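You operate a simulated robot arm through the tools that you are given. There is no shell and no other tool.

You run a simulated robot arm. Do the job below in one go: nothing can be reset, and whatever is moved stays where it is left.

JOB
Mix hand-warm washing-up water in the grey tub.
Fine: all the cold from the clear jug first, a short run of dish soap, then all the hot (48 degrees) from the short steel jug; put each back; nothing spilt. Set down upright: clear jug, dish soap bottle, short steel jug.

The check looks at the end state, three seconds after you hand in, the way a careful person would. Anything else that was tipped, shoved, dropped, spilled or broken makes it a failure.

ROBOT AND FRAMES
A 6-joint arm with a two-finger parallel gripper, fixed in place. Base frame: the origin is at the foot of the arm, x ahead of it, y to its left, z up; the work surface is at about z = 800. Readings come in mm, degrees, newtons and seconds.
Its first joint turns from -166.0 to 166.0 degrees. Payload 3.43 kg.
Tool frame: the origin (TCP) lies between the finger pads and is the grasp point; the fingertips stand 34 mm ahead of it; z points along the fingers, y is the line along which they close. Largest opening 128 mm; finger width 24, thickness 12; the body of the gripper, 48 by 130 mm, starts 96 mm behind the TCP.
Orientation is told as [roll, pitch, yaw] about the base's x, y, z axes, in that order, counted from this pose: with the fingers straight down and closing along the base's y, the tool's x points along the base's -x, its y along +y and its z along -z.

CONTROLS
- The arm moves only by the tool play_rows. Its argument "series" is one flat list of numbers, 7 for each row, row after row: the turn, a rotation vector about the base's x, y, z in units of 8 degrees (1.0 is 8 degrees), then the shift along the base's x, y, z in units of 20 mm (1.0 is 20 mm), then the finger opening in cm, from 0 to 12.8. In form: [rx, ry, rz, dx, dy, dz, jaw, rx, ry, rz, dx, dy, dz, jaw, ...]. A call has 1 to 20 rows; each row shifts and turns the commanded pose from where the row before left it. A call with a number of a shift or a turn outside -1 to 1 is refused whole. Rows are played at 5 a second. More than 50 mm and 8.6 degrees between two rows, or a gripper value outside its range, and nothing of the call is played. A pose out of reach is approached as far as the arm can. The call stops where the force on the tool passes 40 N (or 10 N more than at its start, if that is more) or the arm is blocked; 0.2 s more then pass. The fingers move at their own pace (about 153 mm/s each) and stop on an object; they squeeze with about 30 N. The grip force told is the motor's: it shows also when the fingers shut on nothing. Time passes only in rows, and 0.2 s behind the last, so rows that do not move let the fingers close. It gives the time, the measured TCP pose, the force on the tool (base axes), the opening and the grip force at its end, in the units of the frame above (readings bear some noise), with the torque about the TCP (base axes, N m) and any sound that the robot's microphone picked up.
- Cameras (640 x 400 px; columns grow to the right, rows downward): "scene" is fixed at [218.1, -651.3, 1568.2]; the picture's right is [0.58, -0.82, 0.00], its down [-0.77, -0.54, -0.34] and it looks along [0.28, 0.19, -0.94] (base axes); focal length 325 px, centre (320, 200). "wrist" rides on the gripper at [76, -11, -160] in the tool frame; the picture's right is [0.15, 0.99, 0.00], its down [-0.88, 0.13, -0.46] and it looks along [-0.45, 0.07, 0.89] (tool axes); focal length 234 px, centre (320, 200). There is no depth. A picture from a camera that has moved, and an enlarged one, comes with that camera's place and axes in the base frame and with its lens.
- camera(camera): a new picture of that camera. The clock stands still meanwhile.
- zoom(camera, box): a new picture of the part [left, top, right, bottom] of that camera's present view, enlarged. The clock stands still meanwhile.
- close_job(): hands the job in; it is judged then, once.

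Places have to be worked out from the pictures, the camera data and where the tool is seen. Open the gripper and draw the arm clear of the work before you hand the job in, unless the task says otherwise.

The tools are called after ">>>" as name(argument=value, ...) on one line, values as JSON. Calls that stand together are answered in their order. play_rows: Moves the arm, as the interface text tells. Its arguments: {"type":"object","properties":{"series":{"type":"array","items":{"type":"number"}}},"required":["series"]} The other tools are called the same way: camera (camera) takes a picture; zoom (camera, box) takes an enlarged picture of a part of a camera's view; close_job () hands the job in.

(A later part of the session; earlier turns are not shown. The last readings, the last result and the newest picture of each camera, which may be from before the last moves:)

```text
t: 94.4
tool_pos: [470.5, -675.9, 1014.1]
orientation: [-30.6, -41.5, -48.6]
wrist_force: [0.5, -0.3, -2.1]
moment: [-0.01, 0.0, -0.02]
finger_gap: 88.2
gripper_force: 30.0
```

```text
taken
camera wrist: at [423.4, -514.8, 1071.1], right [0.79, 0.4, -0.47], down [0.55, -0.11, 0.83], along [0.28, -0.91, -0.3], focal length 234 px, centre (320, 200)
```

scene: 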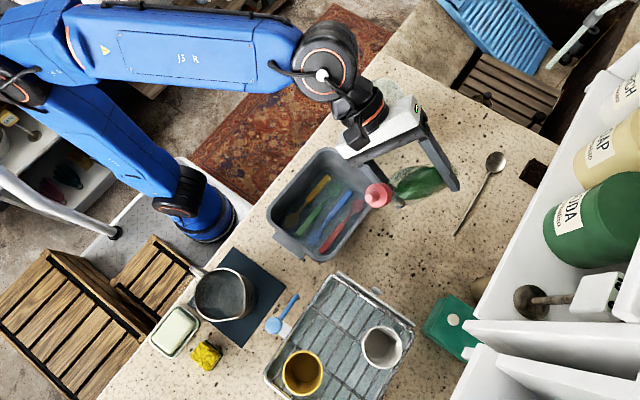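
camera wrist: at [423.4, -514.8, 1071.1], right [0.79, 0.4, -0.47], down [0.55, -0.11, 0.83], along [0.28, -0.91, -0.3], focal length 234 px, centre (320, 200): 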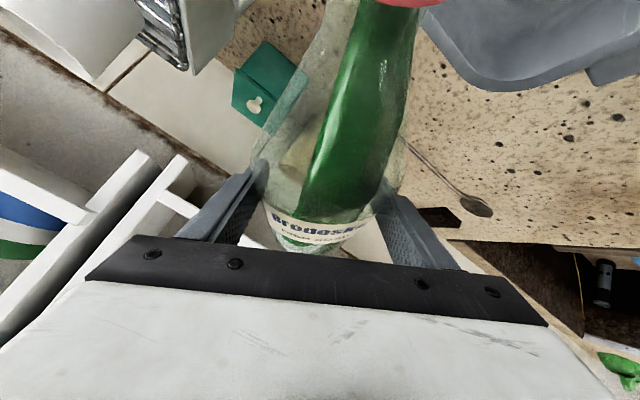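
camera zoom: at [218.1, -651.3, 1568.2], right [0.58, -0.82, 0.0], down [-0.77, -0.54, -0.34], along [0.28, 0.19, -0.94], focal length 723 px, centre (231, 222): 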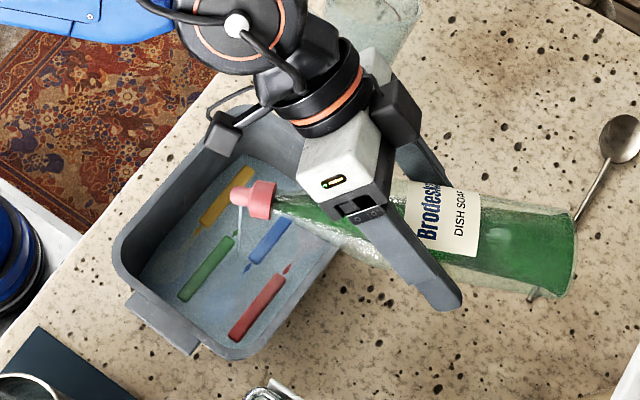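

Soap is running in a thin stream into the middle of the tub and the water has turned cloudy — that's the short run. I roll back right away to stop it.

>>> play_rows(series=[0, 0.766, 0.643, 0.1, 0.1, 0.3, 5, 0, 0.766, 0.643, 0.15, 0.2, 0.5, 5, 0, 0.766, 0.643, 0.15, 0.2, 0.5, 5, 0, 0.766, 0.643, 0.15, 0.2, 0.5, 5, 0, 0.766, 0.643, 0.15, 0.2, 0.5, 5])

>>> zoom(camera="scene", box=[240, 100, 480, 280])

```text
t: 95.6
tool_pos: [483.6, -657.3, 1060.8]
orientation: [-48.3, -15.1, -13.4]
wrist_force: [0.1, -0.2, -3.4]
moment: [0.04, 0.03, -0.02]
finger_gap: 88.2
gripper_force: 30.1
```

```text
2.22 times, centred on (360, 190) of scene
camera zoom: at [218.1, -651.3, 1568.2], right [0.58, -0.82, 0.0], down [-0.77, -0.54, -0.34], along [0.28, 0.19, -0.94], focal length 723 px, centre (231, 222)
```

zoom: 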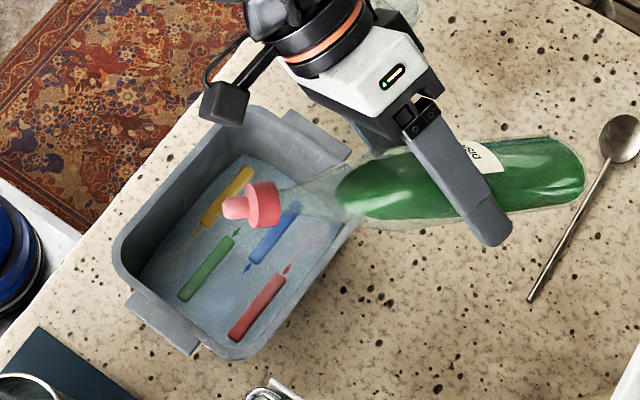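

Flow has stopped. I'll keep rolling upright while drifting toward +y so the nozzle stays over the tub until the bottle is vertical.

>>> play_rows(series=[0, 0.752, 0.632, 0, 0.2, 0, 5, 0, 0.752, 0.632, 0, 0.2, 0, 5, 0, 0.752, 0.632, 0, 0.2, 0, 5, 0, 0.752, 0.632, 0, 0.2, 0, 5, 0, 0.752, 0.632, 0, 0.2, 0, 5, 0, 0.752, 0.632, 0, 0.2, 0, 5, 0, 0.752, 0.632, 0, 0.2, 0, 5, 0, 0.752, 0.632, 0, 0.2, 0, 5, 0, 0.752, 0.632, 0, 0.2, 0, 5, 0, 0.752, 0.632, 0, 0.2, 0, 5, 0, 0.752, 0.632, 0, 0.2, 0, 5, 0, 0.752, 0.632, 0, 0.2, 0, 5, 0, 0.752, 0.632, 0, 0.1, 0, 5, 0, 0.752, 0.632, 0, 0, 0, 5, 0, 0, 0, 0, 0, 0, 5])

>>> camera(camera="scene")

>>> camera(camera="wrist")

```text
t: 98.8
tool_pos: [482.7, -606.8, 1059.5]
orientation: [-0.3, 50.2, 89.9]
wrist_force: [0.7, -0.2, -1.8]
moment: [-0.02, 0.0, 0.01]
finger_gap: 88.1
gripper_force: 30.0
```

```text
taken
```

scene: 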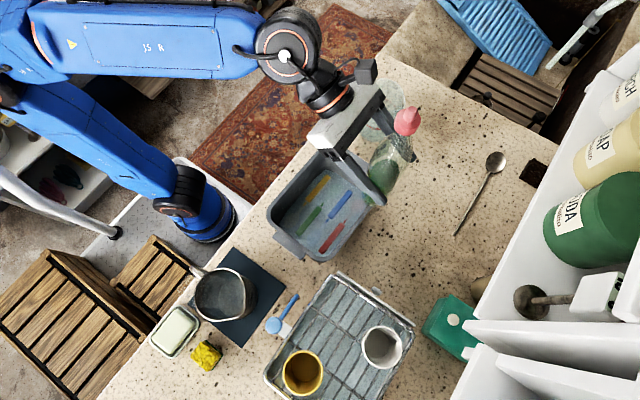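

```text
taken
camera wrist: at [494.2, -533.8, 1219.7], right [-0.99, -0.1, 0.11], down [-0.13, 0.91, -0.38], along [-0.06, -0.39, -0.92], focal length 234 px, centre (320, 200)
```

wrist: 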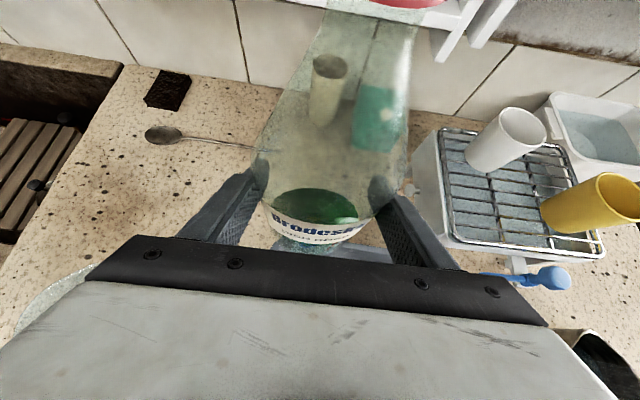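

Bottle upright, grip unchanged. Carrying it back above its original spot at (743,-675).

>>> play_rows(series=[0, 0, 0, 0.4, -0.15, 0, 5, 0, 0, 0, 0.8, -0.23, 0, 5, 0, 0, 0, 0.9, -0.24, 0, 5, 0, 0, 0, 0.9, -0.24, 0, 5, 0, 0, 0, 0.9, -0.24, 0, 5, 0, 0, 0, 0.9, -0.24, 0, 5, 0, 0, 0, 0.9, -0.24, 0, 5, 0, 0, 0, 0.9, -0.24, 0, 5, 0, 0, 0, 0.9, -0.24, 0, 5, 0, 0, 0, 0.9, -0.24, 0, 5, 0, 0, 0, 0.9, -0.24, 0, 5, 0, 0, 0, 0.9, -0.24, 0, 5, 0, 0, 0, 0.9, -0.24, 0, 5, 0, 0, 0, 0.9, -0.24, 0, 5, 0, 0, 0, 0.6, -0.15, 0, 5, 0, 0, 0, 0.3, -0.07, 0, 5, 0, 0, 0, 0, 0, -0.5, 5, 0, 0, 0, 0, 0, -0.9, 5, 0, 0, 0, 0, 0, -0.9, 5, 0, 0, 0, 0, 0, -0.6, 5])

>>> camera(camera="wrist")

>>> zoom(camera="scene", box=[330, 20, 530, 180])

```text
t: 103.0
tool_pos: [742.3, -677.1, 1000.0]
orientation: [-0.5, 50.1, 89.8]
wrist_force: [-0.1, -0.1, -2.3]
moment: [0.0, 0.01, 0.01]
finger_gap: 88.2
gripper_force: 30.3
```

```text
taken
camera wrist: at [752.7, -603.2, 1160.7], right [-0.99, -0.09, 0.11], down [-0.13, 0.91, -0.38], along [-0.06, -0.39, -0.92], focal length 234 px, centre (320, 200)
```

wrist: 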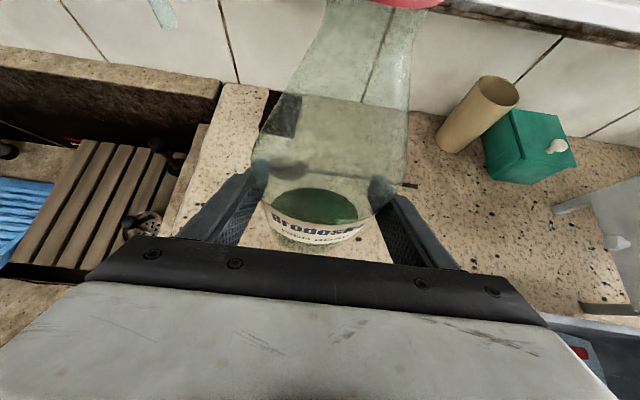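

```text
2.50 times, centred on (430, 100) of scene
camera zoom: at [218.1, -651.3, 1568.2], right [0.58, -0.82, 0.0], down [-0.77, -0.54, -0.34], along [0.28, 0.19, -0.94], focal length 813 px, centre (45, 450)
```

zoom: 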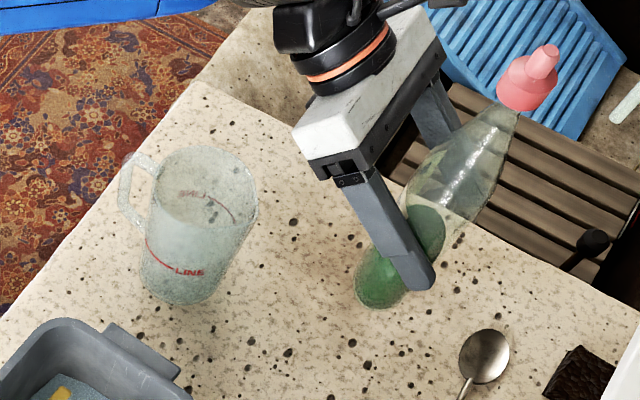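

Now lower it, slowing near the counter.

>>> play_rows(series=[0, 0, 0, 0.02, 0.02, -0.85, 5, 0, 0, 0, 0.02, 0.02, -0.85, 5, 0, 0, 0, 0, 0.02, -0.85, 5, 0, 0, 0, 0, 0.02, -0.85, 5, 0, 0, 0, 0, 0.02, -0.7, 5, 0, 0, 0, 0, 0, -0.3, 5, 0, 0, 0, 0, 0, -0.2, 5, 0, 0, 0, 0, 0, -0.1, 5, 0, 0, 0, 0, 0, 0, 5])

```text
t: 105.0
tool_pos: [743.5, -676.6, 908.0]
orientation: [-0.3, 50.3, 89.8]
wrist_force: [0.2, 0.1, -3.0]
moment: [-0.03, 0.02, 0.02]
finger_gap: 88.3
gripper_force: 29.4
```

The full weight is still on the gripper at z≈906; I'll step down in 1–1.5 mm increments until it touches.

>>> play_rows(series=[0, 0, 0, 0, 0, -0.08, 5, 0, 0, 0, 0, 0, -0.08, 5, 0, 0, 0, 0, 0, 0, 5])

>>> play_rows(series=[0, 0, 0, 0, 0, -0.06, 5, 0, 0, 0, 0, 0, 0, 5])

```text
t: 105.8
tool_pos: [743.2, -675.4, 905.1]
orientation: [-0.3, 50.2, 89.8]
wrist_force: [0.4, 0.0, -2.4]
moment: [0.0, 0.04, -0.03]
finger_gap: 88.1
gripper_force: 30.1
```

```text
t: 106.4
tool_pos: [743.4, -674.9, 903.1]
orientation: [-0.3, 50.3, 89.9]
wrist_force: [0.4, -0.6, -2.4]
moment: [-0.01, 0.02, -0.04]
finger_gap: 88.3
gripper_force: 30.2
```

>>> play_rows(series=[0, 0, 0, 0, 0, -0.05, 5, 0, 0, 0, 0, 0, 0, 5])

>>> play_rows(series=[0, 0, 0, 0, 0, -0.05, 5, 0, 0, 0, 0, 0, 0, 5])

```text
t: 107.0
tool_pos: [742.6, -673.2, 902.4]
orientation: [-0.3, 50.2, 89.8]
wrist_force: [-0.8, 0.1, -2.9]
moment: [0.0, 0.0, 0.0]
finger_gap: 88.1
gripper_force: 30.0
```

```text
t: 107.6
tool_pos: [743.2, -674.6, 902.1]
orientation: [-0.4, 50.2, 89.9]
wrist_force: [1.2, 1.5, 2.1]
moment: [0.06, 0.06, -0.05]
finger_gap: 88.2
gripper_force: 29.8
```

Contact made at the same height as when I grasped it. Opening the fingers gradually.

>>> play_rows(series=[0, 0, 0, 0, 0, 0, 8.95, 0, 0, 0, 0, 0, 0, 9.3, 0, 0, 0, 0, 0, 0, 9.8, 0, 0, 0, 0, 0, 0, 11, 0, 0, 0, 0, 0, 0, 12.8, 0, 0, 0, 0, 0, 0, 12.8])

>>> camera(camera="wrist")

>>> zoom(camera="scene", box=[330, 20, 530, 180])

```text
t: 109.0
tool_pos: [742.6, -676.2, 902.7]
orientation: [-0.4, 50.3, 89.8]
wrist_force: [0.1, 1.2, 1.0]
moment: [-0.01, 0.01, 0.01]
finger_gap: 127.9
gripper_force: 0.0
```

```text
taken
camera wrist: at [753.1, -601.5, 1062.3], right [-0.99, -0.09, 0.11], down [-0.13, 0.91, -0.38], along [-0.06, -0.4, -0.92], focal length 234 px, centre (320, 200)
```

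wrist: 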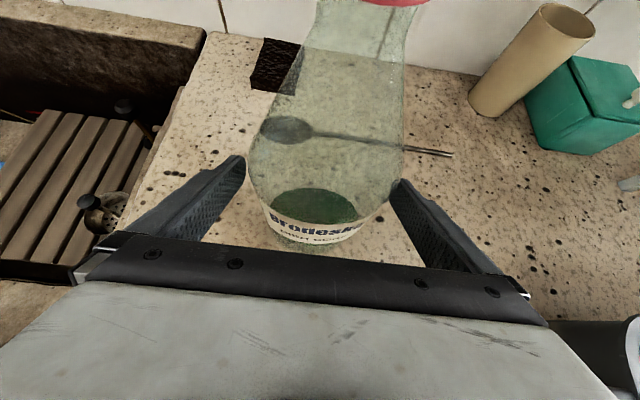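

```text
2.50 times, centred on (430, 100) of scene
camera zoom: at [218.1, -651.3, 1568.2], right [0.58, -0.82, 0.0], down [-0.77, -0.54, -0.34], along [0.28, 0.19, -0.94], focal length 813 px, centre (45, 450)
```

zoom: 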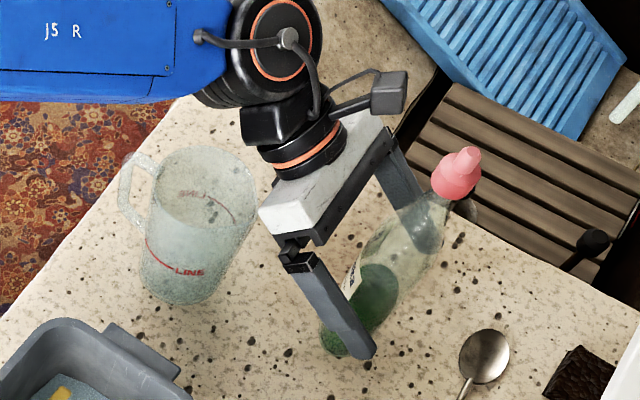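

The bottle stands upright at its spot. I'll back out along the approach line, clear of bottle and jug.

>>> play_rows(series=[0, 0, 0, 0, 0.3, 0.25, 12.8, 0, 0, 0, 0, 0.6, 0.5, 12.8, 0, 0, 0, 0, 0.6, 0.5, 12.8, 0, 0, 0, 0, 0.6, 0.5, 12.8, 0, 0, 0, 0, 0.6, 0.5, 12.8, 0, 0, 0, 0, 0.6, 0.5, 12.8, 0, 0, 0, 0, 0.6, 0.5, 12.8, 0, 0, 0, 0, 0.6, 0.5, 12.8, 0, 0, 0, 0, 0.6, 0.5, 12.8, 0, 0, 0, 0, 0.6, 0.5, 12.8, 0, 0, 0, 0, 0.6, 0.8, 12.8, 0, 0, 0, 0, 0.6, 0.8, 12.8, 0, 0, 0, 0, 0.6, 0.8, 12.8])

>>> camera(camera="wrist")

>>> camera(camera="scene")

```text
t: 111.8
tool_pos: [745.4, -523.5, 1049.9]
orientation: [-0.3, 50.1, 89.7]
wrist_force: [0.9, -1.0, -0.7]
moment: [-0.02, 0.02, -0.02]
finger_gap: 127.9
gripper_force: 0.2
```

```text
taken
camera wrist: at [755.6, -450.0, 1208.7], right [-0.99, -0.09, 0.11], down [-0.13, 0.91, -0.38], along [-0.06, -0.39, -0.92], focal length 234 px, centre (320, 200)
```

wrist: 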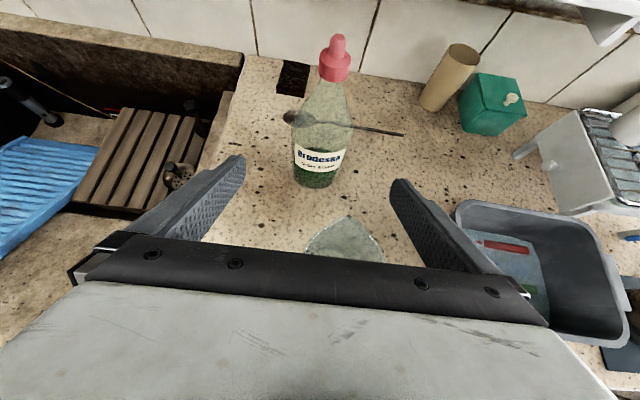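

```text
taken
```

scene: 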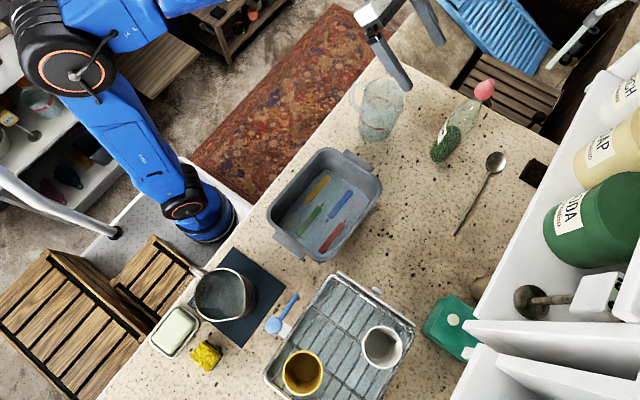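

Both the jug and the bottle stand in place. Next the steel jug: I'll level the tool again (pointing −y) while moving over toward the tub at z≈1070.

>>> play_rows(series=[-0.294, 0, 0, -0.956, 0.1, 0.06, 12.8, -0.294, 0, 0, -0.956, 0.1, 0.06, 12.8, -0.294, 0, 0, -0.956, 0.1, 0.06, 12.8, -0.294, 0, 0, -0.956, 0.1, 0.06, 12.8, -0.294, 0, 0, -0.956, 0.1, 0.06, 12.8, -0.294, 0, 0, -0.956, 0.1, 0.06, 12.8, -0.294, 0, 0, -0.956, 0.1, 0.06, 12.8, -0.294, 0, 0, -0.956, 0.1, 0.06, 12.8, -0.294, 0, 0, -0.956, 0.1, 0.06, 12.8, -0.294, 0, 0, -0.956, 0.1, 0.06, 12.8, -0.294, 0, 0, -0.956, 0.1, 0.06, 12.8, -0.294, 0, 0, -0.956, 0.1, 0.06, 12.8, -0.294, 0, 0, -0.956, 0.1, 0.06, 12.8, -0.294, 0, 0, -0.956, 0.1, 0.06, 12.8, -0.294, 0, 0, -0.956, 0.1, 0.06, 12.8, -0.294, 0, 0, -0.956, 0.1, 0.06, 12.8, -0.294, 0, 0, -0.956, 0.1, 0.06, 12.8])

>>> camera(camera="scene")

>>> camera(camera="wrist")

```text
t: 115.4
tool_pos: [420.5, -490.8, 1063.5]
orientation: [-142.3, 90.0, -52.1]
wrist_force: [0.0, 1.0, 0.9]
moment: [0.0, 0.01, 0.05]
finger_gap: 127.8
gripper_force: 0.0
```

```text
taken
```

scene: 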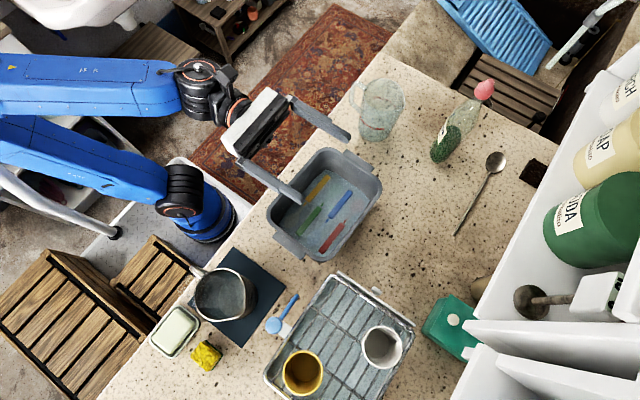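

```text
taken
camera wrist: at [430.7, -331.3, 1139.9], right [-0.99, 0.0, 0.15], down [-0.13, 0.46, -0.88], along [-0.06, -0.89, -0.45], focal length 234 px, centre (320, 200)
```

wrist: 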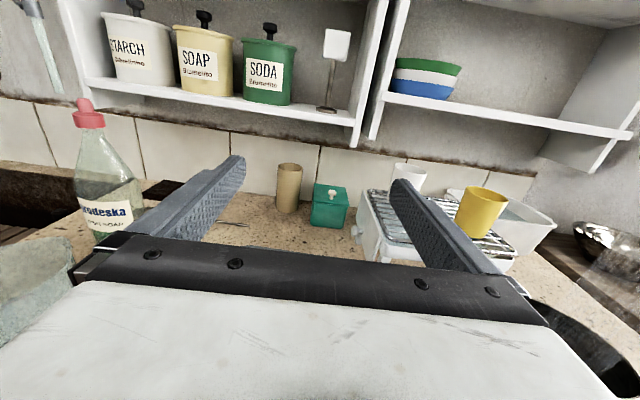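

Tool is level. I'll move toward the steel jug in two stages at z≈1075, checking that the posture stays reachable.

>>> play_rows(series=[0, 0, 0, -0.8, 0.1, 0.1, 12.8, 0, 0, 0, -0.9, 0.1, 0.1, 12.8, 0, 0, 0, -0.9, 0.1, 0.1, 12.8, 0, 0, 0, -0.9, 0.1, 0.1, 12.8, 0, 0, 0, -0.9, 0.1, 0.1, 12.8, 0, 0, 0, -0.9, 0.1, 0, 12.8, 0, 0, 0, -0.9, 0, 0, 12.8])

>>> camera(camera="scene")

```text
t: 117.0
tool_pos: [294.0, -478.2, 1076.3]
orientation: [-135.7, 89.8, -45.5]
wrist_force: [0.1, -0.7, -0.3]
moment: [0.02, -0.03, -0.02]
finger_gap: 128.1
gripper_force: 0.1
```

```text
taken
```

scene: 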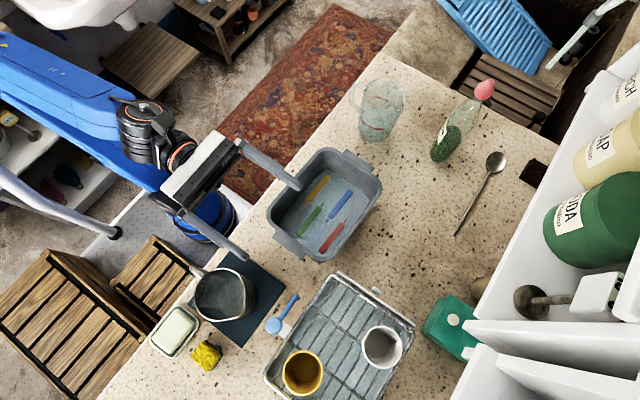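

Still exact. Continuing in smaller steps.

>>> play_rows(series=[0, 0, 0, -0.9, 0, 0, 12.8, 0, 0, 0, -0.9, 0, 0, 12.8, 0, 0, 0, -0.9, 0.05, 0, 12.8, 0, 0, 0, -0.9, 0.05, 0, 12.8])

>>> play_rows(series=[0, 0, 0, -0.9, 0.05, 0, 12.8, 0, 0, 0, -0.9, 0.05, 0, 12.8])

>>> camera(camera="scene")

>>> camera(camera="wrist")

```text
t: 118.0
tool_pos: [253.2, -474.9, 1064.4]
orientation: [-0.9, 86.5, 86.7]
wrist_force: [0.6, -0.2, 0.1]
moment: [0.0, 0.02, 0.02]
finger_gap: 127.8
gripper_force: 0.1
out of reach, approached as far as the arm can: row 2, 3, 4
```

```text
t: 118.6
tool_pos: [229.1, -476.2, 1041.9]
orientation: [-2.0, 81.2, 84.1]
wrist_force: [0.5, -0.3, 0.2]
moment: [-0.01, 0.01, 0.0]
finger_gap: 128.1
gripper_force: 0.1
out of reach, approached as far as the arm can: row 1, 2
```

```text
taken
```

scene: 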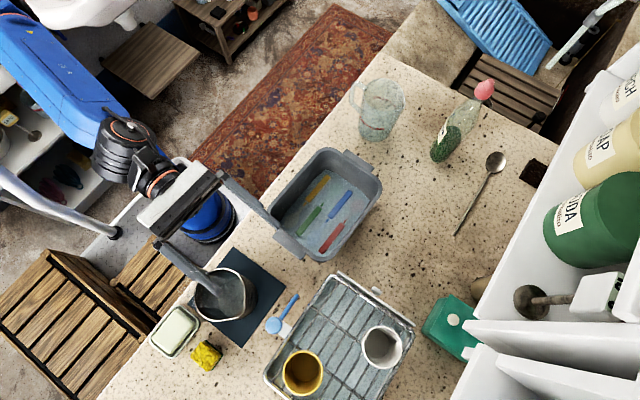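

```text
taken
camera wrist: at [249.6, -330.6, 1140.5], right [-0.99, 0.05, 0.14], down [-0.09, 0.59, -0.8], along [-0.12, -0.8, -0.58], focal length 234 px, centre (320, 200)
```

wrist: 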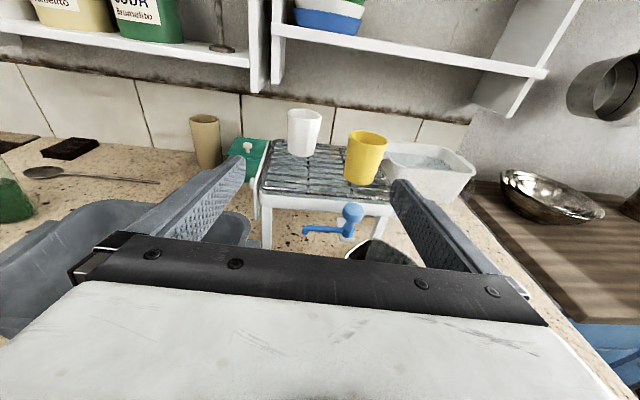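

Level pointing straight −y runs out near x≈270; the tool must stay clockwise of the arm's radial direction. Pointing at azimuth −112° at the jug satisfies that and still keeps the handle between the fingers, so I'll back off, yaw −18° and re-level.

>>> play_rows(series=[0, 0, -0.452, 0.6, 0, 0.4, 12.8, 0, 0, -0.452, 0.6, 0, 0.4, 12.8, 0, 0, -0.452, 0.6, 0, 0.4, 12.8, 0, 0, -0.452, 0.6, 0, 0.4, 12.8, 0, 0, -0.452, 0.6, 0, 0.4, 12.8, -0.34, 0.138, 0, 0, 0, 0, 12.8, -0.34, 0.138, 0, 0, 0, 0, 12.8, -0.34, 0.138, 0, 0, 0, 0, 12.8])

>>> camera(camera="scene")

>>> camera(camera="wrist")

```text
t: 120.4
tool_pos: [249.2, -476.4, 1105.5]
orientation: [176.7, 81.0, -111.2]
wrist_force: [-0.1, 0.8, -0.1]
moment: [0.02, 0.0, 0.0]
finger_gap: 128.2
gripper_force: 0.1
out of reach, approached as far as the arm can: row 1, 2
```

```text
taken
```

scene: 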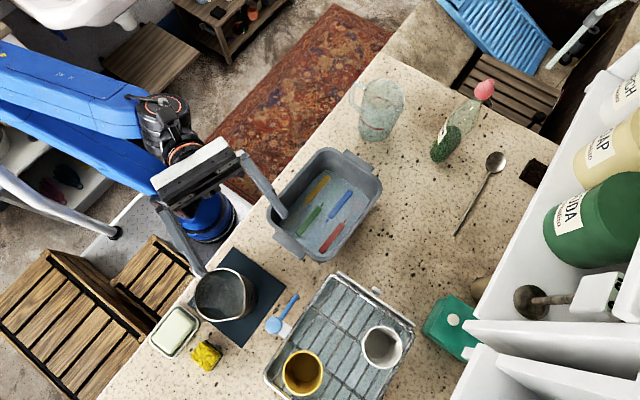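

```text
taken
camera wrist: at [311.9, -318.5, 1154.2], right [-0.93, 0.33, 0.15], down [-0.04, 0.34, -0.94], along [-0.36, -0.88, -0.31], focal length 234 px, centre (320, 200)
```

wrist: 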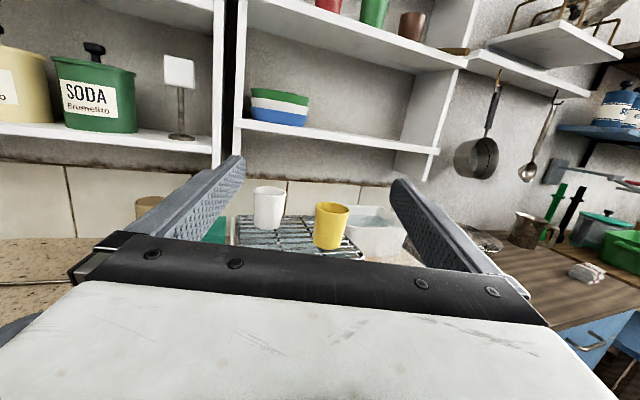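

The tool overshot to 9° upward at azimuth −108°. I'll correct it to level, azimuth −112°, and read back.

>>> play_rows(series=[0.357, -0.116, -0.17, 0, 0, -0.4, 12.8, 0.357, -0.116, -0.17, 0, 0, -0.4, 12.8, 0.357, -0.116, -0.17, 0, 0, -0.4, 12.8, 0, 0, 0, 0, 0, 0, 12.8])

```text
t: 121.4
tool_pos: [230.9, -470.2, 1085.0]
orientation: [125.6, 89.6, -168.8]
wrist_force: [-0.6, -0.2, -0.2]
moment: [0.01, 0.01, 0.0]
finger_gap: 128.1
gripper_force: 0.0
```

Level now at azimuth −114°. I'll ease it to −112° and move above the steel jug at z≈1085.

>>> play_rows(series=[0, 0, 0.06, -0.84, 0, 0, 12.8, 0, 0, 0.06, -0.84, 0, 0, 12.8, 0, 0, 0.06, -0.84, 0, 0, 12.8, 0, 0, 0.06, -0.84, 0, 0, 12.8, 0, 0, 0.06, -0.84, 0, 0, 12.8, 0, 0, 0, 0, 0, 0, 12.8])

>>> camera(camera="scene")

>>> camera(camera="wrist")

```text
t: 122.8
tool_pos: [165.7, -476.6, 1080.9]
orientation: [81.2, 89.2, 151.7]
wrist_force: [-0.4, -0.8, -0.1]
moment: [0.01, 0.02, 0.01]
finger_gap: 128.0
gripper_force: 0.1
```

```text
taken
```

scene: 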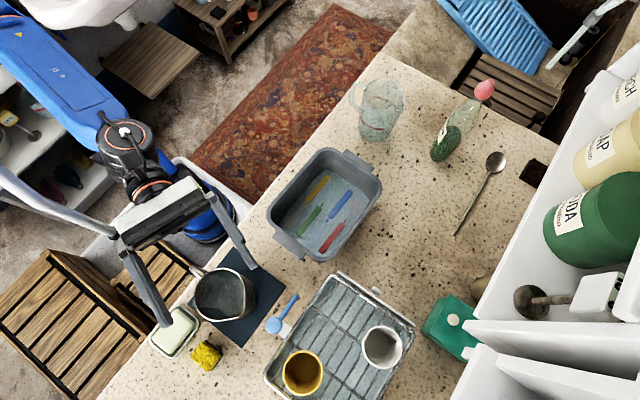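

```text
taken
camera wrist: at [229.7, -330.5, 1156.1], right [-0.93, 0.33, 0.16], down [0.02, 0.48, -0.88], along [-0.37, -0.81, -0.45], focal length 234 px, centre (320, 200)
```

wrist: 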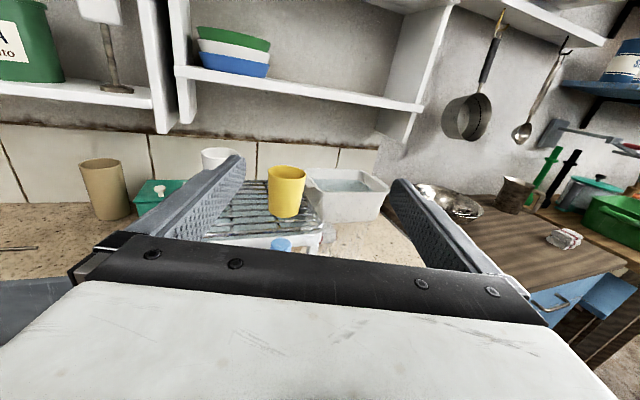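

Reading lags the command a bit here; I'll wait a moment and read again.

>>> play_rows(series=[0, 0, 0, 0, 0, 0, 12.8, 0, 0, 0, 0, 0, 0, 12.8, 0, 0, 0, 0, 0, 0, 12.8])

```text
t: 123.6
tool_pos: [165.4, -476.2, 1081.2]
orientation: [82.4, 89.2, 152.9]
wrist_force: [0.1, -0.3, 0.3]
moment: [0.02, 0.0, 0.01]
finger_gap: 128.1
gripper_force: 0.1
```

Stable at (165,-476,1081), azimuth −109.5°, level. I'll align to (147,-469) and descend to z≈1000 over the jug, then check finger placement.

>>> play_rows(series=[0, 0, 0, -0.47, 0.19, 0, 12.8, 0, 0, 0, -0.47, 0.19, 0, 12.8, 0, 0, 0, 0, 0, -0.6, 12.8, 0, 0, 0, 0, 0, -0.8, 12.8, 0, 0, 0, 0, 0, -0.8, 12.8, 0, 0, 0, 0, 0, -0.8, 12.8, 0, 0, 0, 0, 0, -0.8, 12.8, 0, 0, 0, 0, 0, 0, 12.8])

>>> zoom(camera="scene", box=[100, 170, 320, 350])

>>> camera(camera="wrist")

```text
t: 125.4
tool_pos: [144.6, -467.5, 1006.6]
orientation: [81.4, 89.2, 152.0]
wrist_force: [0.2, 0.4, 0.4]
moment: [0.01, 0.01, -0.02]
finger_gap: 128.0
gripper_force: 0.0
```

```text
2.22 times, centred on (210, 260) of scene
camera zoom: at [218.1, -651.3, 1568.2], right [0.58, -0.82, 0.0], down [-0.77, -0.54, -0.34], along [0.28, 0.19, -0.94], focal length 723 px, centre (564, 67)
```

zoom: 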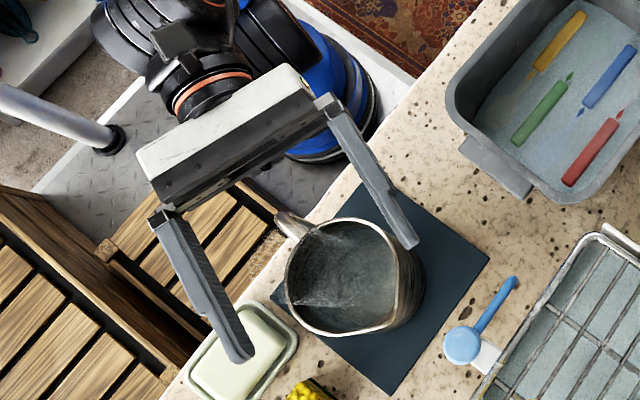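

```text
taken
camera wrist: at [210.8, -322.0, 1082.1], right [-0.93, 0.33, 0.16], down [0.02, 0.48, -0.88], along [-0.37, -0.81, -0.45], focal length 234 px, centre (320, 200)
```

wrist: 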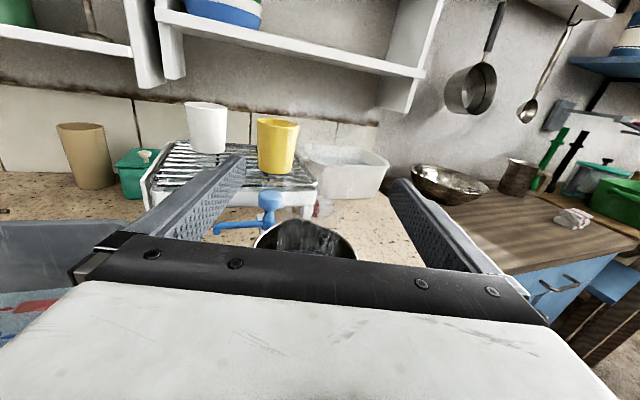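

The jug's rim centre is near (145.5,-479); the handle lies between the fingers. I'll shift ~4 mm sideways and lower to just above the rim to verify clearances.

>>> play_rows(series=[0, 0, 0, 0.1, -0.05, -0.5, 12.8, 0, 0, 0, 0.1, -0.05, -0.8, 12.8, 0, 0, 0, 0, 0, -0.6, 12.8, 0, 0, 0, 0, 0, 0, 12.8])

>>> zoom(camera="scene", box=[130, 200, 310, 350])

>>> camera(camera="wrist")

```text
t: 126.4
tool_pos: [150.1, -470.1, 967.6]
orientation: [84.3, 89.1, 154.7]
wrist_force: [0.7, 0.1, 0.2]
moment: [0.02, -0.03, 0.0]
finger_gap: 128.1
gripper_force: 0.1
```

```text
2.67 times, centred on (220, 275) of scene
camera zoom: at [218.1, -651.3, 1568.2], right [0.58, -0.82, 0.0], down [-0.77, -0.54, -0.34], along [0.28, 0.19, -0.94], focal length 868 px, centre (587, 0)
```

zoom: 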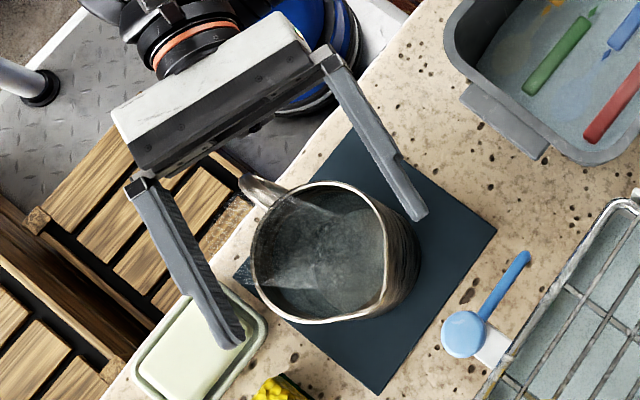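

```text
taken
camera wrist: at [214.8, -323.3, 1042.6], right [-0.93, 0.33, 0.16], down [0.02, 0.48, -0.88], along [-0.37, -0.81, -0.45], focal length 234 px, centre (320, 200)
```

wrist: 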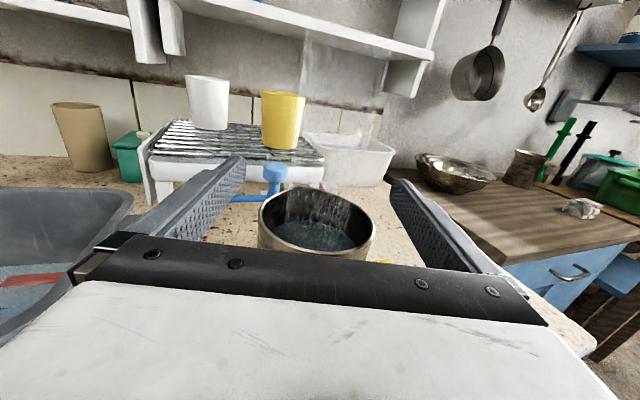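

Jug is centred between the fingers in both views. Lowering now around it to grip height z≈862.

>>> play_rows(series=[0, 0, 0, 0, 0, -0.5, 12.8, 0, 0, 0, 0, 0, -0.7, 12.8, 0, 0, 0, 0, 0, -0.8, 12.8, 0, 0, 0, 0, 0, -0.8, 12.8, 0, 0, 0, 0, 0, -0.8, 12.8, 0, 0, 0, 0, 0, -0.8, 12.8, 0, 0, 0, 0, 0, -0.8, 12.8, 0, 0, 0, 0, 0, 0, 12.8])

>>> zoom(camera="scene", box=[130, 200, 310, 350])

>>> camera(camera="wrist")

```text
t: 127.9
tool_pos: [142.7, -494.4, 951.6]
orientation: [115.0, 89.1, -174.7]
wrist_force: [2.8, 18.6, 16.6]
moment: [2.06, -0.14, -0.11]
finger_gap: 128.2
gripper_force: 0.1
out of reach, approached as far as the arm can: row 2, 3, 4, 5, 6, 7
stopped in row 7: the force on the tool passed its limit at 56 N (the readings are from after the stop); the commanded pose is now the measured one
```

```text
2.67 times, centred on (220, 275) of scene
camera zoom: at [218.1, -651.3, 1568.2], right [0.58, -0.82, 0.0], down [-0.77, -0.54, -0.34], along [0.28, 0.19, -0.94], focal length 868 px, centre (587, 0)
```

zoom: 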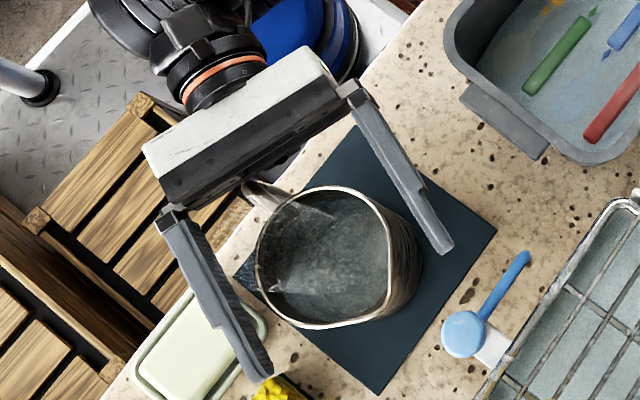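

```text
taken
camera wrist: at [207.7, -348.1, 1025.7], right [-0.93, 0.33, 0.16], down [0.02, 0.47, -0.88], along [-0.37, -0.82, -0.44], focal length 234 px, centre (320, 200)
```

wrist: 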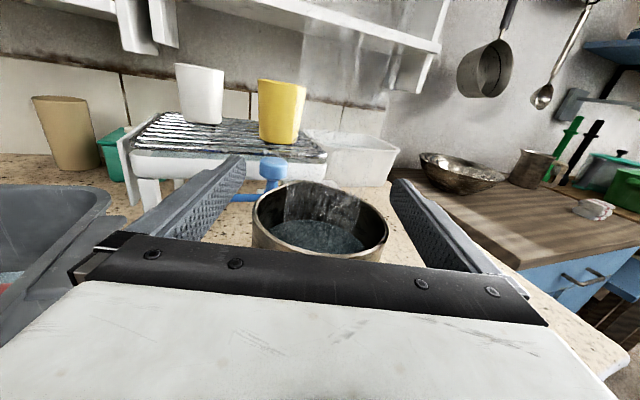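

Descending went out of reach and the arm slid forward until the palm pressed the jug's handle (now ~25 N). I'll immediately relieve it by moving up and slightly back in small steps.

>>> play_rows(series=[0, 0, 0, 0, 0.1, 0.2, 12.8, 0, 0, 0, 0, 0.1, 0.3, 12.8, 0, 0, 0, 0, 0.1, 0.3, 12.8])

>>> zoom(camera="scene", box=[130, 200, 310, 350])

```text
t: 128.7
tool_pos: [142.9, -486.9, 966.8]
orientation: [100.6, 89.2, 171.0]
wrist_force: [-0.5, -0.2, -0.4]
moment: [-0.03, 0.03, -0.02]
finger_gap: 127.9
gripper_force: 0.2
```

```text
2.67 times, centred on (220, 275) of scene
camera zoom: at [218.1, -651.3, 1568.2], right [0.58, -0.82, 0.0], down [-0.77, -0.54, -0.34], along [0.28, 0.19, -0.94], focal length 868 px, centre (587, 0)
```

zoom: 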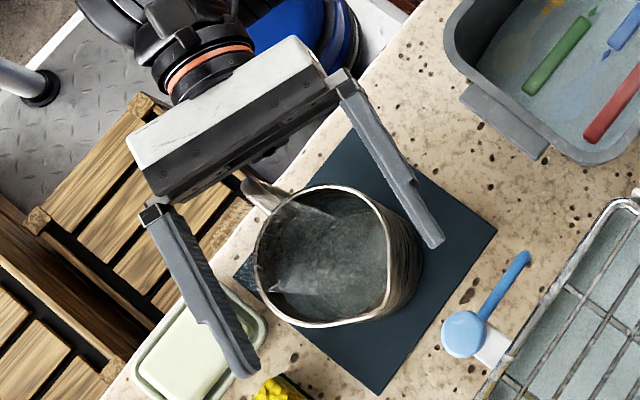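

Contact is released. Let me check closely that the jug still stands level and nothing was spilt.

>>> zoom(camera="scene", box=[190, 240, 290, 330])

>>> zoom(camera="wrist", box=[220, 150, 420, 280])

```text
4.44 times, centred on (240, 285) of scene
camera zoom: at [218.1, -651.3, 1568.2], right [0.58, -0.82, 0.0], down [-0.77, -0.54, -0.34], along [0.28, 0.19, -0.94], focal length 1446 px, centre (676, -178)
```

zoom: 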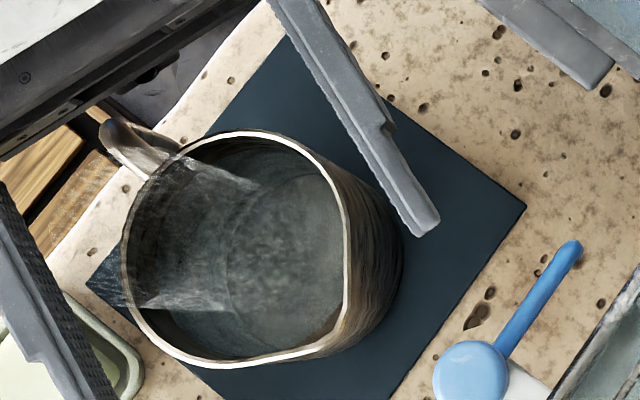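

```text
3.08 times, centred on (320, 215) of wrist
camera zoom: at [207.9, -343.1, 1040.8], right [-0.93, 0.33, 0.16], down [0.02, 0.48, -0.88], along [-0.37, -0.81, -0.45], focal length 720 px, centre (320, 154)
```

zoom: 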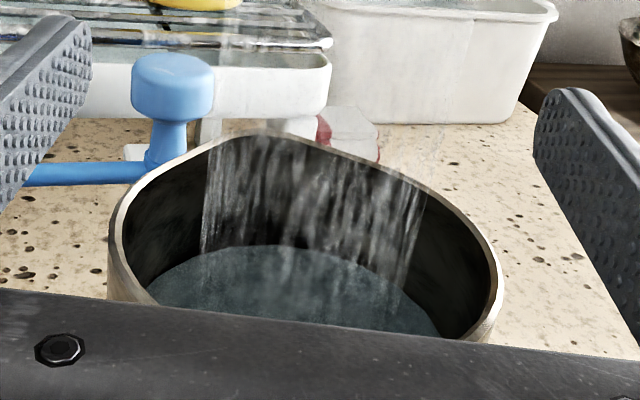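

No spill, jug still level (nudged ~4 mm). I'll rise and then tilt the tool 25° down so the wrist sits higher, which should make the grip height reachable.

>>> play_rows(series=[0, 0, 0, 0.1, 0.3, 0.7, 12.8, 0, 0, 0, 0.13, 0.4, 0.8, 12.8, 0, 0, 0, 0.13, 0.4, 0.7, 12.8, 0.49, -0.178, 0, 0, 0, 0, 12.8, 0.49, -0.178, 0, 0, 0, 0, 12.8, 0.49, -0.178, 0, 0, 0, 0, 12.8, 0.49, -0.178, 0, 0, 0, 0, 12.8, 0.49, -0.178, 0, 0, 0, 0, 12.8, 0.49, -0.178, 0, 0, 0, 0, 12.8, 0, 0, 0, 0, 0, 0, 12.8])

>>> zoom(camera="scene", box=[130, 200, 310, 350])

>>> camera(camera="wrist")

```text
t: 130.9
tool_pos: [144.9, -465.6, 1011.0]
orientation: [1.5, 65.1, 72.1]
wrist_force: [0.3, 0.3, -0.4]
moment: [-0.03, 0.02, -0.01]
finger_gap: 128.1
gripper_force: 0.1
out of reach, approached as far as the arm can: row 7
```

```text
2.67 times, centred on (220, 275) of scene
camera zoom: at [218.1, -651.3, 1568.2], right [0.58, -0.82, 0.0], down [-0.77, -0.54, -0.34], along [0.28, 0.19, -0.94], focal length 868 px, centre (587, 0)
```

zoom: 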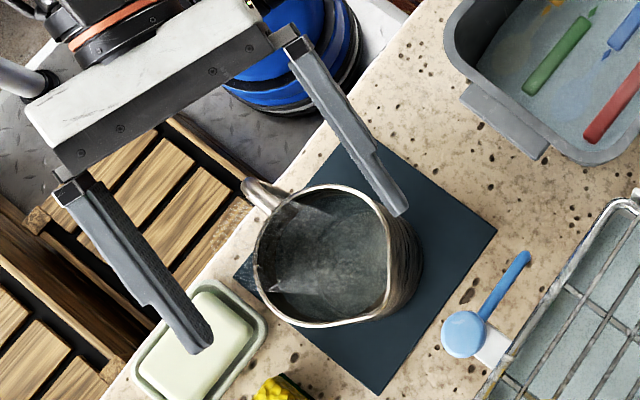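

```text
taken
camera wrist: at [194.5, -363.9, 1146.8], right [-0.95, 0.27, 0.14], down [0.13, 0.78, -0.61], along [-0.28, -0.56, -0.78], focal length 234 px, centre (320, 200)
```

wrist: 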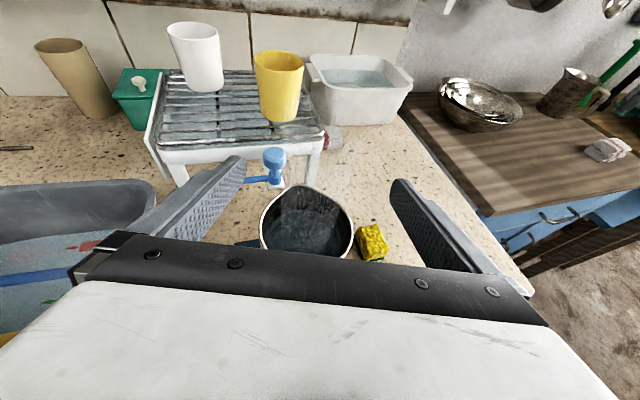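

Tool is at 25° down, azimuth −109.5°, above the jug. I'll shift +5 mm in x and descend in short, monitored steps.

>>> play_rows(series=[0, 0, 0, 0.13, 0.04, -0.5, 12.8, 0, 0, 0, 0.13, 0.04, -0.5, 12.8, 0, 0, 0, 0, 0, -0.5, 12.8])

>>> play_rows(series=[0, 0, 0, 0, 0, -0.5, 12.8])

>>> play_rows(series=[0, 0, 0, 0, 0, -0.5, 12.8])

```text
t: 131.7
tool_pos: [151.4, -465.0, 980.3]
orientation: [1.6, 65.2, 72.0]
wrist_force: [-0.4, 0.3, 0.3]
moment: [0.01, 0.01, 0.03]
finger_gap: 128.0
gripper_force: 0.1
```

```text
t: 132.1
tool_pos: [150.9, -464.5, 969.5]
orientation: [1.5, 65.2, 72.2]
wrist_force: [1.1, 0.6, 0.0]
moment: [0.01, -0.03, -0.01]
finger_gap: 128.1
gripper_force: 0.1
```

```text
t: 132.5
tool_pos: [150.7, -464.7, 959.1]
orientation: [1.4, 65.3, 71.9]
wrist_force: [0.0, 0.7, 1.3]
moment: [0.05, 0.02, 0.01]
finger_gap: 128.1
gripper_force: 0.1
```

Exact so far. Continuing down in small monitored steps.

>>> play_rows(series=[0, 0, 0, 0, 0, -0.4, 12.8, 0, 0, 0, 0, 0, -0.4, 12.8])

```text
t: 133.1
tool_pos: [151.5, -465.9, 943.6]
orientation: [1.4, 65.3, 72.0]
wrist_force: [0.3, 0.1, -0.4]
moment: [-0.03, 0.03, 0.03]
finger_gap: 128.0
gripper_force: 0.0
```

>>> play_rows(series=[0, 0, 0, 0, 0, -0.4, 12.8])

>>> camera(camera="wrist")

>>> zoom(camera="scene", box=[130, 200, 310, 350])

```text
t: 133.5
tool_pos: [149.5, -465.9, 935.8]
orientation: [1.5, 65.3, 72.1]
wrist_force: [-0.6, 0.3, 0.9]
moment: [0.02, 0.01, -0.01]
finger_gap: 128.2
gripper_force: 0.0
```

```text
taken
camera wrist: at [199.1, -363.4, 1071.5], right [-0.95, 0.27, 0.14], down [0.13, 0.78, -0.61], along [-0.28, -0.56, -0.78], focal length 234 px, centre (320, 200)
```

wrist: 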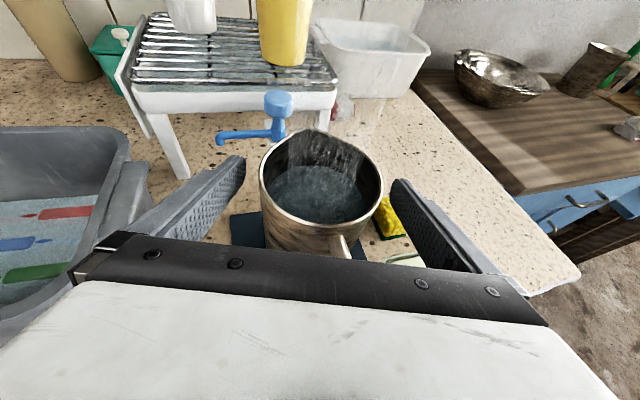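

```text
2.67 times, centred on (220, 275) of scene
camera zoom: at [218.1, -651.3, 1568.2], right [0.58, -0.82, 0.0], down [-0.77, -0.54, -0.34], along [0.28, 0.19, -0.94], focal length 868 px, centre (587, 0)
```

zoom: 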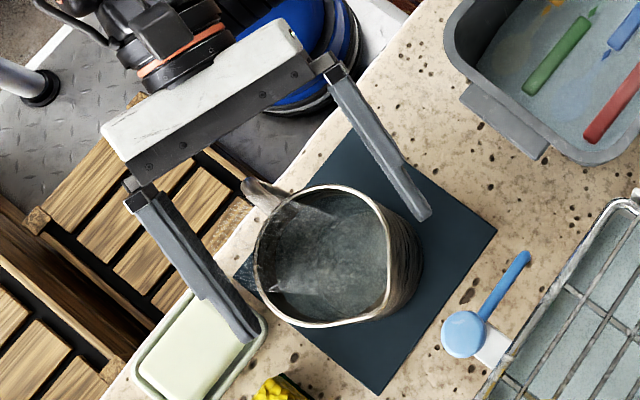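

Jug well centred, handle between the fingers. Continuing down.

>>> play_rows(series=[0, 0, 0, 0, 0, -0.4, 12.8, 0, 0, 0, 0, 0, -0.4, 12.8])

```text
t: 134.1
tool_pos: [148.8, -465.4, 918.9]
orientation: [1.6, 65.2, 72.1]
wrist_force: [0.7, 0.0, -0.1]
moment: [0.02, 0.01, 0.03]
finger_gap: 127.7
gripper_force: 0.1
```

>>> play_rows(series=[0, 0, 0, 0, 0, -0.4, 12.8, 0, 0, 0, 0, 0, -0.4, 12.8])

```text
t: 134.7
tool_pos: [150.2, -467.4, 903.7]
orientation: [1.6, 65.3, 72.1]
wrist_force: [1.2, 0.4, 0.7]
moment: [0.0, 0.04, -0.01]
finger_gap: 128.0
gripper_force: 0.2
```

>>> play_rows(series=[0, 0, 0, 0, 0, -0.4, 12.8])

>>> camera(camera="wrist")

>>> zoom(camera="scene", box=[130, 200, 310, 350])

```text
t: 135.1
tool_pos: [151.1, -465.4, 895.4]
orientation: [1.6, 65.3, 72.0]
wrist_force: [0.1, -0.8, 0.9]
moment: [-0.05, 0.0, 0.01]
finger_gap: 128.1
gripper_force: 0.0
```

```text
taken
camera wrist: at [199.2, -363.9, 1030.6], right [-0.95, 0.27, 0.14], down [0.13, 0.78, -0.61], along [-0.28, -0.56, -0.78], focal length 234 px, centre (320, 200)
```

wrist: 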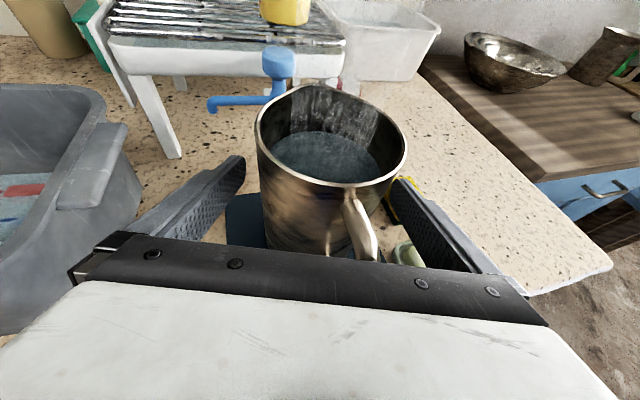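

```text
2.67 times, centred on (220, 275) of scene
camera zoom: at [218.1, -651.3, 1568.2], right [0.58, -0.82, 0.0], down [-0.77, -0.54, -0.34], along [0.28, 0.19, -0.94], focal length 868 px, centre (587, 0)
```

zoom: 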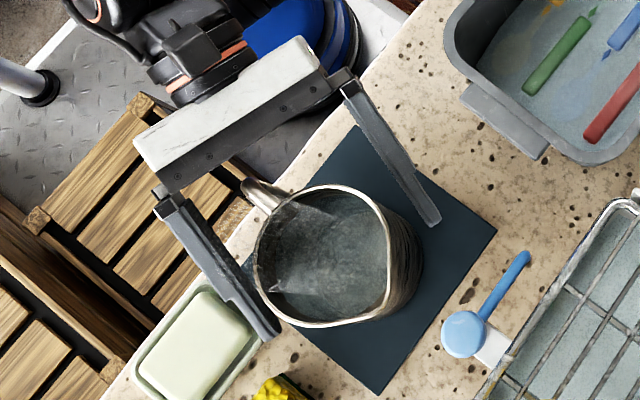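

>>> play_rows(series=[0, 0, 0, 0, 0, -0.4, 12.8])

>>> play_rows(series=[0, 0, 0, 0, 0, -0.4, 12.8])

```text
t: 135.5
tool_pos: [148.8, -466.3, 888.4]
orientation: [1.5, 65.2, 71.9]
wrist_force: [0.1, 0.3, 0.0]
moment: [0.02, 0.02, -0.02]
finger_gap: 128.0
gripper_force: 0.1
```

```text
t: 135.9
tool_pos: [148.7, -465.9, 881.3]
orientation: [1.6, 65.3, 72.2]
wrist_force: [0.6, 0.1, 0.6]
moment: [0.0, 0.02, -0.01]
finger_gap: 128.0
gripper_force: 0.1
```

>>> play_rows(series=[0, 0, 0, 0, 0, -0.4, 12.8, 0, 0, 0, 0, 0, 0, 12.8])

>>> camera(camera="wrist")

>>> zoom(camera="scene", box=[130, 200, 310, 350])

```text
t: 136.5
tool_pos: [150.1, -466.2, 872.2]
orientation: [1.6, 65.2, 72.1]
wrist_force: [-0.2, 0.2, -0.6]
moment: [-0.04, 0.03, 0.0]
finger_gap: 127.9
gripper_force: 0.0
```

```text
taken
camera wrist: at [198.9, -363.7, 1008.1], right [-0.95, 0.27, 0.14], down [0.13, 0.78, -0.61], along [-0.28, -0.56, -0.78], focal length 234 px, centre (320, 200)
```

wrist: 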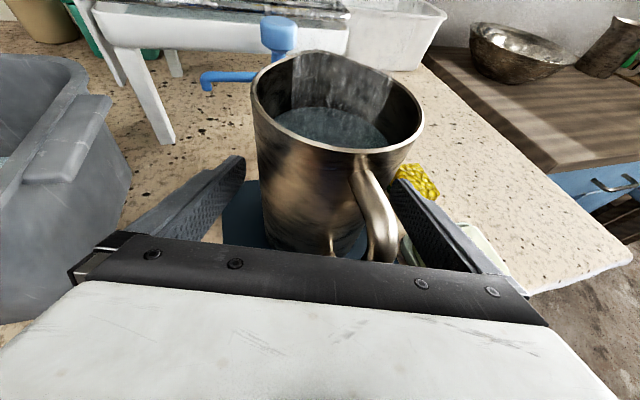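

```text
2.67 times, centred on (220, 275) of scene
camera zoom: at [218.1, -651.3, 1568.2], right [0.58, -0.82, 0.0], down [-0.77, -0.54, -0.34], along [0.28, 0.19, -0.94], focal length 868 px, centre (587, 0)
```

zoom: 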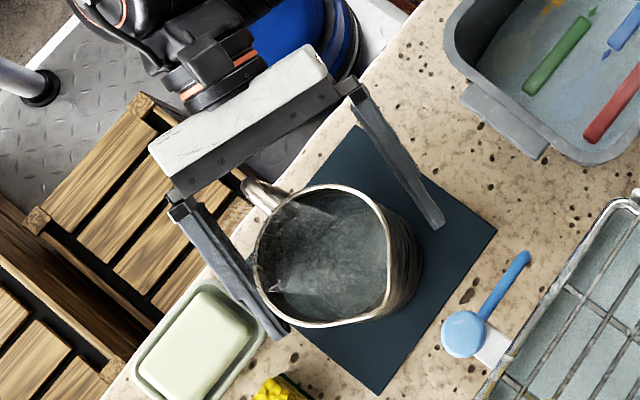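

In position at z≈872 with no contact; handle clear of both fingers. Closing on the jug.

>>> play_rows(series=[0, 0, 0, 0, 0, 0, 11, 0, 0, 0, 0, 0, 0, 10, 0, 0, 0, 0, 0, 0, 9, 0, 0, 0, 0, 0, 0, 7, 0, 0, 0, 0, 0, 0, 5, 0, 0, 0, 0, 0, 0, 5])

>>> camera(camera="wrist")

>>> zoom(camera="scene", box=[130, 200, 310, 350])

```text
t: 137.9
tool_pos: [149.3, -466.6, 872.7]
orientation: [1.5, 65.2, 72.1]
wrist_force: [-1.1, 0.2, 0.4]
moment: [0.01, 0.01, -0.02]
finger_gap: 93.8
gripper_force: 29.6
```

```text
taken
camera wrist: at [198.9, -363.7, 1008.2], right [-0.95, 0.27, 0.14], down [0.13, 0.78, -0.61], along [-0.28, -0.56, -0.78], focal length 234 px, centre (320, 200)
```

wrist: 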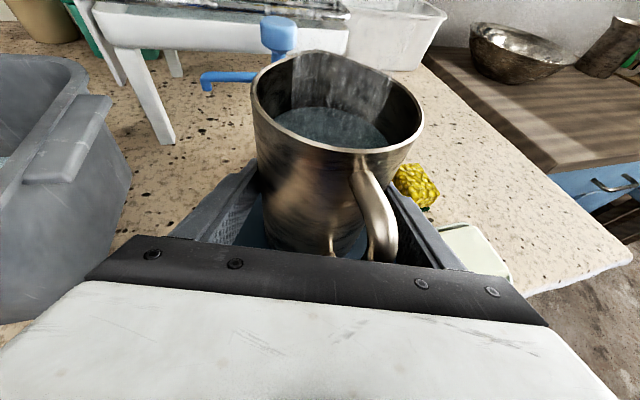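

```text
2.67 times, centred on (220, 275) of scene
camera zoom: at [218.1, -651.3, 1568.2], right [0.58, -0.82, 0.0], down [-0.77, -0.54, -0.34], along [0.28, 0.19, -0.94], focal length 868 px, centre (587, 0)
```

zoom: 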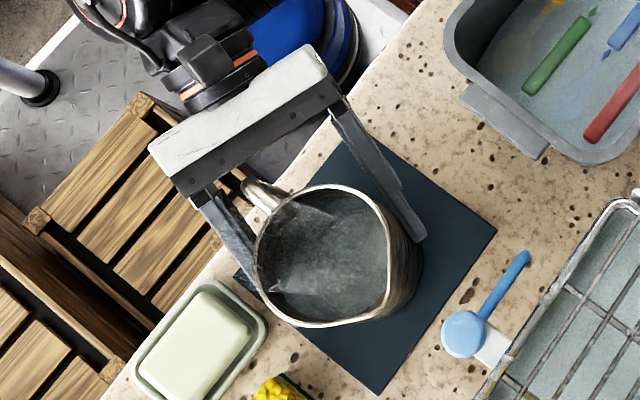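

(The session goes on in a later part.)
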